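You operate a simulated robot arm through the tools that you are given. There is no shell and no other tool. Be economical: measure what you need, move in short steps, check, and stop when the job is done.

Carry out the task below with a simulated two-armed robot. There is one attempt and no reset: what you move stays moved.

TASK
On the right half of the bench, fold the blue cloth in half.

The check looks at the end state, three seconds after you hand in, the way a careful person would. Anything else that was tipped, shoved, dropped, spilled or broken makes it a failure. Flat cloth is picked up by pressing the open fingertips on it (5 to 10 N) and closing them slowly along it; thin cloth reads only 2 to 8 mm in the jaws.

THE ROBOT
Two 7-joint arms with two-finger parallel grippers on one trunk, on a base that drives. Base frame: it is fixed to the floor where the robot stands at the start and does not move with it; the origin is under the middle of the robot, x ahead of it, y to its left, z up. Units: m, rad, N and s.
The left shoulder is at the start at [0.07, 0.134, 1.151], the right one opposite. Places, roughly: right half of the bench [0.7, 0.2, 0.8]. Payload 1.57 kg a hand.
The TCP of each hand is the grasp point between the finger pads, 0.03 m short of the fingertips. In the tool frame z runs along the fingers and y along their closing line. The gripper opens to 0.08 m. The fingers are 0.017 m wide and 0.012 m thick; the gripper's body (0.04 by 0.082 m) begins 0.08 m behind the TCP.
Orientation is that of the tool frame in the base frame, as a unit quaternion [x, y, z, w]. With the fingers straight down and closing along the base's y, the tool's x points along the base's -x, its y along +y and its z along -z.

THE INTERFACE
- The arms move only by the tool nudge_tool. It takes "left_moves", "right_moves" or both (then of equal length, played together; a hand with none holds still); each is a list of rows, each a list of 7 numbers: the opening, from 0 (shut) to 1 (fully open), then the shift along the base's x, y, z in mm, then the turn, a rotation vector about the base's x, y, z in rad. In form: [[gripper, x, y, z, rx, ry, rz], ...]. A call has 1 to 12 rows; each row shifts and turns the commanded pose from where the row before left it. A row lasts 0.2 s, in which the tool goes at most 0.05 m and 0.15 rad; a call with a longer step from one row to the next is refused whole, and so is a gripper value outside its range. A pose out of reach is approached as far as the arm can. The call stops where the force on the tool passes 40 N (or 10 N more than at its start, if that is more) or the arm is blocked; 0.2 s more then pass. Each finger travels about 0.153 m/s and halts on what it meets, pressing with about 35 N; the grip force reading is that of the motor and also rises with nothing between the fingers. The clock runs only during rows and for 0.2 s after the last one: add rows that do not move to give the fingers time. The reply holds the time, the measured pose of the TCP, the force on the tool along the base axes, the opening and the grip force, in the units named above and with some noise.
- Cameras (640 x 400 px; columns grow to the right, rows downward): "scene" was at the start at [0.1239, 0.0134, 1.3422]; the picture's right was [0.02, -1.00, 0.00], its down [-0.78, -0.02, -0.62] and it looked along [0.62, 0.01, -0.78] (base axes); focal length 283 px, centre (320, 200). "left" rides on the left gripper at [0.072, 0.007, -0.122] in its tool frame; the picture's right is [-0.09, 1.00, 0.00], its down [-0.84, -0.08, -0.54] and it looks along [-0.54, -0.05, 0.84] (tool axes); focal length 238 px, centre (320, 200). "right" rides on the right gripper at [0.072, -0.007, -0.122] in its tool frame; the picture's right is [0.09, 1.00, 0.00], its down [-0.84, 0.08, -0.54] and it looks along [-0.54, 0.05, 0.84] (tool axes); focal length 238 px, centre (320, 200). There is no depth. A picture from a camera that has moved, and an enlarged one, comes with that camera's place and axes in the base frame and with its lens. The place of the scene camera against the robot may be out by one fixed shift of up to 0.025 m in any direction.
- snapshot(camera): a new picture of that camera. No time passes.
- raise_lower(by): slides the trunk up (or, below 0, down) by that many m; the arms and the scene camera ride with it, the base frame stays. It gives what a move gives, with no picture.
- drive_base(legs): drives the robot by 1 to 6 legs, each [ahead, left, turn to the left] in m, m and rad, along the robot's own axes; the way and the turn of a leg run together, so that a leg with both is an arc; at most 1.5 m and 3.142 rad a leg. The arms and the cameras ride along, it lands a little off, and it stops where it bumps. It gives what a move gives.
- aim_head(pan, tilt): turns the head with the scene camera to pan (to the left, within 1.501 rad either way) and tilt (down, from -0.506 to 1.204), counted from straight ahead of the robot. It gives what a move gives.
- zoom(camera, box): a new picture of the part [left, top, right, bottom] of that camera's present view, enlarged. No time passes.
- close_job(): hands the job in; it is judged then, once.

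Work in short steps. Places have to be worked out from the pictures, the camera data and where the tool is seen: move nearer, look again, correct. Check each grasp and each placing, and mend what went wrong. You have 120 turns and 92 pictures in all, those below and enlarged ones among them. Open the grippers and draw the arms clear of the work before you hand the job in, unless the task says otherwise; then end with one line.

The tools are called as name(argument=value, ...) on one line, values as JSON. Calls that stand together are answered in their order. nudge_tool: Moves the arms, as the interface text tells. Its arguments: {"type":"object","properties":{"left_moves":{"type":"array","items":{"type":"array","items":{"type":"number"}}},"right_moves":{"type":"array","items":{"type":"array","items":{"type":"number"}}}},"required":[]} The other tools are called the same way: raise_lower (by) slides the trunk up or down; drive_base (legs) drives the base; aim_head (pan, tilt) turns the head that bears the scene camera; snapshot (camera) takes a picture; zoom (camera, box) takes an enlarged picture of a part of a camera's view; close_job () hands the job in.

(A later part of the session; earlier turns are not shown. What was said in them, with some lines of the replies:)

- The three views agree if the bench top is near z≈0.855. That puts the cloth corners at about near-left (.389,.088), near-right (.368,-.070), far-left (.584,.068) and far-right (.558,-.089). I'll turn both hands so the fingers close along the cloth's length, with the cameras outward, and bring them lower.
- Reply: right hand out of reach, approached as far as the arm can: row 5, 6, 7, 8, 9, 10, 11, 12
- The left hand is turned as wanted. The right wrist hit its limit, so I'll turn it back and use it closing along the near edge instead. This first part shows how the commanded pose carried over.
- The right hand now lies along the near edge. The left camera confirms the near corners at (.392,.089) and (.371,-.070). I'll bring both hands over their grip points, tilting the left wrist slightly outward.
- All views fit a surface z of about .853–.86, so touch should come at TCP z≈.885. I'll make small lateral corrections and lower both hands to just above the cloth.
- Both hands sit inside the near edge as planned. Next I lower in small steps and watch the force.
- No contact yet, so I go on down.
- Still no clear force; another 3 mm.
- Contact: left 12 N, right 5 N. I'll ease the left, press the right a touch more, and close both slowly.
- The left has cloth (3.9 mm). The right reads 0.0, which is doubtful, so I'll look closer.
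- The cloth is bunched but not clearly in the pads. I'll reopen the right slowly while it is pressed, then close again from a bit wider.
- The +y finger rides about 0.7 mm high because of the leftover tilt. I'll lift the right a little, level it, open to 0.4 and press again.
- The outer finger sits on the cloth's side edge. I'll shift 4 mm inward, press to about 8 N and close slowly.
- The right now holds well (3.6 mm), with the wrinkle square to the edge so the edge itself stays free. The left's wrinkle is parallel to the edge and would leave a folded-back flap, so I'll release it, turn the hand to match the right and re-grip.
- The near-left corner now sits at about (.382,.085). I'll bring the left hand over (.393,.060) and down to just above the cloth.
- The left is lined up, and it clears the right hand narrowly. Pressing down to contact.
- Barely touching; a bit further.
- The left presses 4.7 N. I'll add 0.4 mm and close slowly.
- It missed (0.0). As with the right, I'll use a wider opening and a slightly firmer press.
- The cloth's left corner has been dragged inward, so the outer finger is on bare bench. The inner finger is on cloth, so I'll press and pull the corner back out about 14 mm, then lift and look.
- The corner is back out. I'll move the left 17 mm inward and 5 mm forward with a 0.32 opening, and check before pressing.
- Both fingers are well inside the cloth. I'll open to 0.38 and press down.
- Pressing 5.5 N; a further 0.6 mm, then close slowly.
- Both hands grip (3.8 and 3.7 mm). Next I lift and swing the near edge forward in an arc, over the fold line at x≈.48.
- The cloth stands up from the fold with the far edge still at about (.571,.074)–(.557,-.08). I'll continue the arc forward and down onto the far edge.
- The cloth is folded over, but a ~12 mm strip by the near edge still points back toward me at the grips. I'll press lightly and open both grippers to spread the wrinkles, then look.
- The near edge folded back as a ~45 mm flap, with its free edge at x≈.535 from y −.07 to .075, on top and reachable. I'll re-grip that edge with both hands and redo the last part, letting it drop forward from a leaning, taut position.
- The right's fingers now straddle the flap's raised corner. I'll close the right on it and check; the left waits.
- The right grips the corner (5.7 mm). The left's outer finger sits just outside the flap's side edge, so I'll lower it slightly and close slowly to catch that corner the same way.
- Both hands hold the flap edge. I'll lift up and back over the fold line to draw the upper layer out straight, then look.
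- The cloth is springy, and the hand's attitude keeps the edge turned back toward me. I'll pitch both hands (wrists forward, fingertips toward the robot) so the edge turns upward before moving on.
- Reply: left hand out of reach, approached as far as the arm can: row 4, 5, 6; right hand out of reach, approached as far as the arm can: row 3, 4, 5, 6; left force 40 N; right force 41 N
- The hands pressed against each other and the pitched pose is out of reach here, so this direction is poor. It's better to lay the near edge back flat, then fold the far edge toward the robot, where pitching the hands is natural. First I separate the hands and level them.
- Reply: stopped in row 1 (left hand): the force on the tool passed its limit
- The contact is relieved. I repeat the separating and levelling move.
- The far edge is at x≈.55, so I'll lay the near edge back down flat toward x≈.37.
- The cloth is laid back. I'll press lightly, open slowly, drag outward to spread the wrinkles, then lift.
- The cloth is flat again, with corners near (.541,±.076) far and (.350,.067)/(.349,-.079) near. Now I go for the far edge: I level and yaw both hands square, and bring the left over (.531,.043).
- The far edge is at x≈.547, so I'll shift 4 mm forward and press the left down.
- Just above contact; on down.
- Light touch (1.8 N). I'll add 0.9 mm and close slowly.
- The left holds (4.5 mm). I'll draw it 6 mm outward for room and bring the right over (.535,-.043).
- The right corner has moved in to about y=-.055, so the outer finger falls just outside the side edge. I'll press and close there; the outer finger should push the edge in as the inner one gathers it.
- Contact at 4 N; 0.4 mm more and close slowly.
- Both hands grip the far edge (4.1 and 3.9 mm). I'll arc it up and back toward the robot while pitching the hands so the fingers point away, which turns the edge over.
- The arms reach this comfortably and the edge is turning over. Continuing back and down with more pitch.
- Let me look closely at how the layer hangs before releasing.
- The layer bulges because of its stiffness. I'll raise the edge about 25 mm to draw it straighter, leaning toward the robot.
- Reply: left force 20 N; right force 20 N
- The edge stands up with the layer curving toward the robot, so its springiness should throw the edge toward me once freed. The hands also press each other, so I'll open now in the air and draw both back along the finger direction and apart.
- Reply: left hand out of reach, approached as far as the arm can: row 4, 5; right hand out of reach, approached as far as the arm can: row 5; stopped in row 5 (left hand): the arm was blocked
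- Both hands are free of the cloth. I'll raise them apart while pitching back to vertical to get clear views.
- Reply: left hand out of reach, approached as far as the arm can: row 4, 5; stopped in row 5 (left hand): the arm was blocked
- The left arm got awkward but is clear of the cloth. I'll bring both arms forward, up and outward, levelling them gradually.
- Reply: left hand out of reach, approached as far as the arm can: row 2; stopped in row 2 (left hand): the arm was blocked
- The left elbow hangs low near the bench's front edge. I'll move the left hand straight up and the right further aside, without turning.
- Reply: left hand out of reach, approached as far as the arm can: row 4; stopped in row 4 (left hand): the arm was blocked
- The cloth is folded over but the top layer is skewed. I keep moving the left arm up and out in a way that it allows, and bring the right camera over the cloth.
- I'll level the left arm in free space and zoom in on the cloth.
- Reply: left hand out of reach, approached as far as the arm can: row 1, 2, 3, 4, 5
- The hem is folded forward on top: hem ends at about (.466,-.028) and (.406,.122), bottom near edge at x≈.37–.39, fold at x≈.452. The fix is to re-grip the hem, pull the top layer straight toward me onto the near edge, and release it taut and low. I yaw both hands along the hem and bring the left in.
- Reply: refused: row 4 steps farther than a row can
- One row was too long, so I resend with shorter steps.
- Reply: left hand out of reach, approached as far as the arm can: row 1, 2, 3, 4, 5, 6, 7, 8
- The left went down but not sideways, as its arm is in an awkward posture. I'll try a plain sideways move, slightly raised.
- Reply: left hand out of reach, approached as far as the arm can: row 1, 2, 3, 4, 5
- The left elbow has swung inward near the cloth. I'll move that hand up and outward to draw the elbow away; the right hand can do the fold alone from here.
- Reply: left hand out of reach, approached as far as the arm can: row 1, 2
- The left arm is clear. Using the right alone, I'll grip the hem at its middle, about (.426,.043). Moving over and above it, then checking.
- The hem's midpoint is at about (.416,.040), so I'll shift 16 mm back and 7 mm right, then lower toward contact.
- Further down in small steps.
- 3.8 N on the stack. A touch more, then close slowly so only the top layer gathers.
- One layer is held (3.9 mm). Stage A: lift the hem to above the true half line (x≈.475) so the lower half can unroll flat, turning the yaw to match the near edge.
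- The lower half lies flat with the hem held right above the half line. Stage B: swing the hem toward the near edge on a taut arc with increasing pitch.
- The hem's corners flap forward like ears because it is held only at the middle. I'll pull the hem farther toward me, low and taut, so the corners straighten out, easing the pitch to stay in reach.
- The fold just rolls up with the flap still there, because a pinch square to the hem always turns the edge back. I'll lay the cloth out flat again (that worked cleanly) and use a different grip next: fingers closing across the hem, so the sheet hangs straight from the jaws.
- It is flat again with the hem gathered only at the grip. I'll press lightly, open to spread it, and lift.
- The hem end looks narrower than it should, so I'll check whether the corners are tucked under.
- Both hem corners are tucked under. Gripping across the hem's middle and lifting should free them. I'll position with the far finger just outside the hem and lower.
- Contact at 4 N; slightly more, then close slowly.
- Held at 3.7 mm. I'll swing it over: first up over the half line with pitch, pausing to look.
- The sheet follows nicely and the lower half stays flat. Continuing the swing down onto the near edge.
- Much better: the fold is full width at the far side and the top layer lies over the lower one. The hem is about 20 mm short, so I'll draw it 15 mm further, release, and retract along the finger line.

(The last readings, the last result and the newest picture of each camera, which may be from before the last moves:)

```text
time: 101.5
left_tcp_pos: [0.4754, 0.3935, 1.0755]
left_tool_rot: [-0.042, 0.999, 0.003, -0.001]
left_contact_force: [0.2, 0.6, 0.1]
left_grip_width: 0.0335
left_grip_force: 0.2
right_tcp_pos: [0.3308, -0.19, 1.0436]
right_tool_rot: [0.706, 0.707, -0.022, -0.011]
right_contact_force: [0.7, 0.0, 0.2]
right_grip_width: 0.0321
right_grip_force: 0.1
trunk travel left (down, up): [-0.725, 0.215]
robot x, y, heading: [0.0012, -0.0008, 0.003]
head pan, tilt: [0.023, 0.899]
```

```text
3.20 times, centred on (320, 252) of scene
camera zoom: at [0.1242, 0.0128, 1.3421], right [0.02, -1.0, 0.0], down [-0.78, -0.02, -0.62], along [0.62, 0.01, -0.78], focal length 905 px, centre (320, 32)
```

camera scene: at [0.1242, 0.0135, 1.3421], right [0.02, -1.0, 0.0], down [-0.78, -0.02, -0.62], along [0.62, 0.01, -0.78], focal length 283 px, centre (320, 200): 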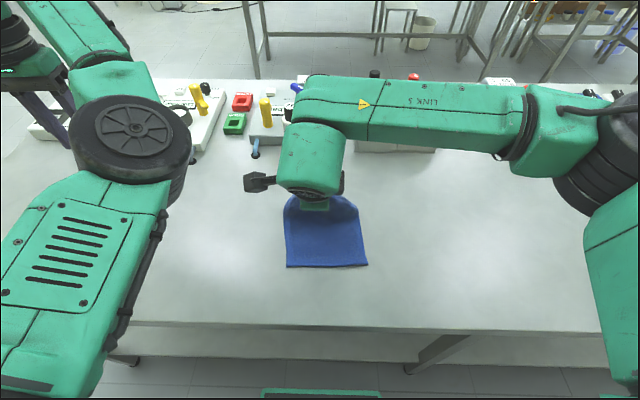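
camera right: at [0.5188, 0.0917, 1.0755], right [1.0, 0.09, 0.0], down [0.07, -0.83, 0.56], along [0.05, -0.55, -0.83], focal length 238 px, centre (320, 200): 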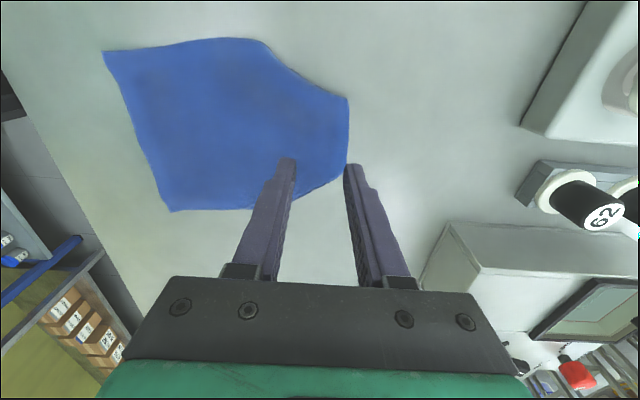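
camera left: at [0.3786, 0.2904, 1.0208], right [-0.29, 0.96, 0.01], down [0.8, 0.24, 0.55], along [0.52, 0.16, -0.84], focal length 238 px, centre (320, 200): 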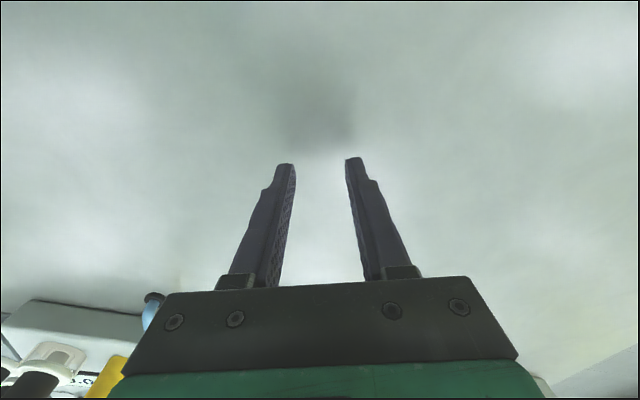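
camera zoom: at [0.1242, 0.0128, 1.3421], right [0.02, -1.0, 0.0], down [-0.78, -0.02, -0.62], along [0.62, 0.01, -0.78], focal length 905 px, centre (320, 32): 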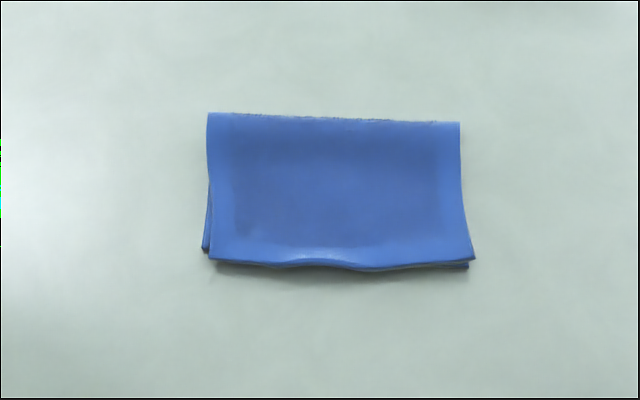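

The cloth is now neatly folded in half, with edges matching within a few millimetres. I'll open both grippers fully, draw the right a little further away, and take a last check of the bench.

nudge_tool(left_moves=[[1, 0, 0, 0, 0, 0, 0], [1, 0, 0, 0, 0, 0, 0], [1, 0, 0, 0, 0, 0, 0]], right_moves=[[1, 0, -20, 10, 0, 0, 0], [1, 0, -20, 10, 0, 0, 0], [1, 0, 0, 0, 0, 0, 0]])

snapshot(camera="scene")

```text
time: 102.3
left_tcp_pos: [0.4762, 0.3941, 1.075]
left_tool_rot: [-0.041, 0.999, 0.002, 0.0]
left_contact_force: [-0.7, -0.3, 0.2]
left_grip_width: 0.0801
left_grip_force: 0.0
right_tcp_pos: [0.3322, -0.2284, 1.0639]
right_tool_rot: [0.707, 0.707, -0.022, -0.009]
right_contact_force: [-0.5, -0.4, 0.5]
right_grip_width: 0.0798
right_grip_force: 0.1
trunk travel left (down, up): [-0.725, 0.215]
robot x, y, heading: [0.0004, -0.0017, -0.005]
head pan, tilt: [0.023, 0.899]
```

```text
5 pictures are left
camera scene: at [0.1241, 0.0141, 1.3421], right [0.02, -1.0, 0.0], down [-0.78, -0.02, -0.62], along [0.62, 0.01, -0.78], focal length 283 px, centre (320, 200)
```

scene: 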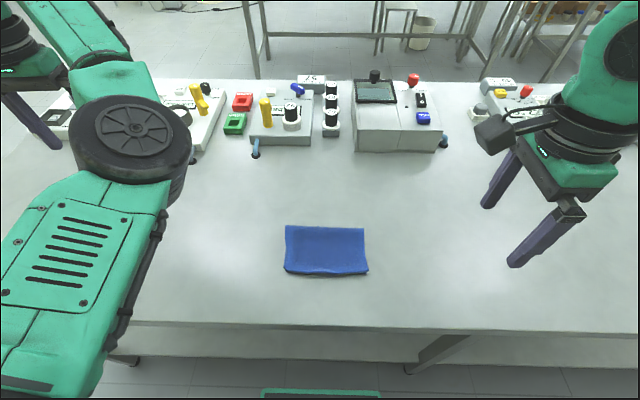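

The cloth is folded, both grippers are open and clear, and what I can see of the other equipment is where it was. Handing in.

close_job()

```text
The job is handed in.
```

The blue cloth is folded neatly in half on the bench, with its edges matching to within a few millimetres. Both grippers are open and clear of it. In the last picture nothing else on the bench looked moved, though the arms hid part of the equipment.
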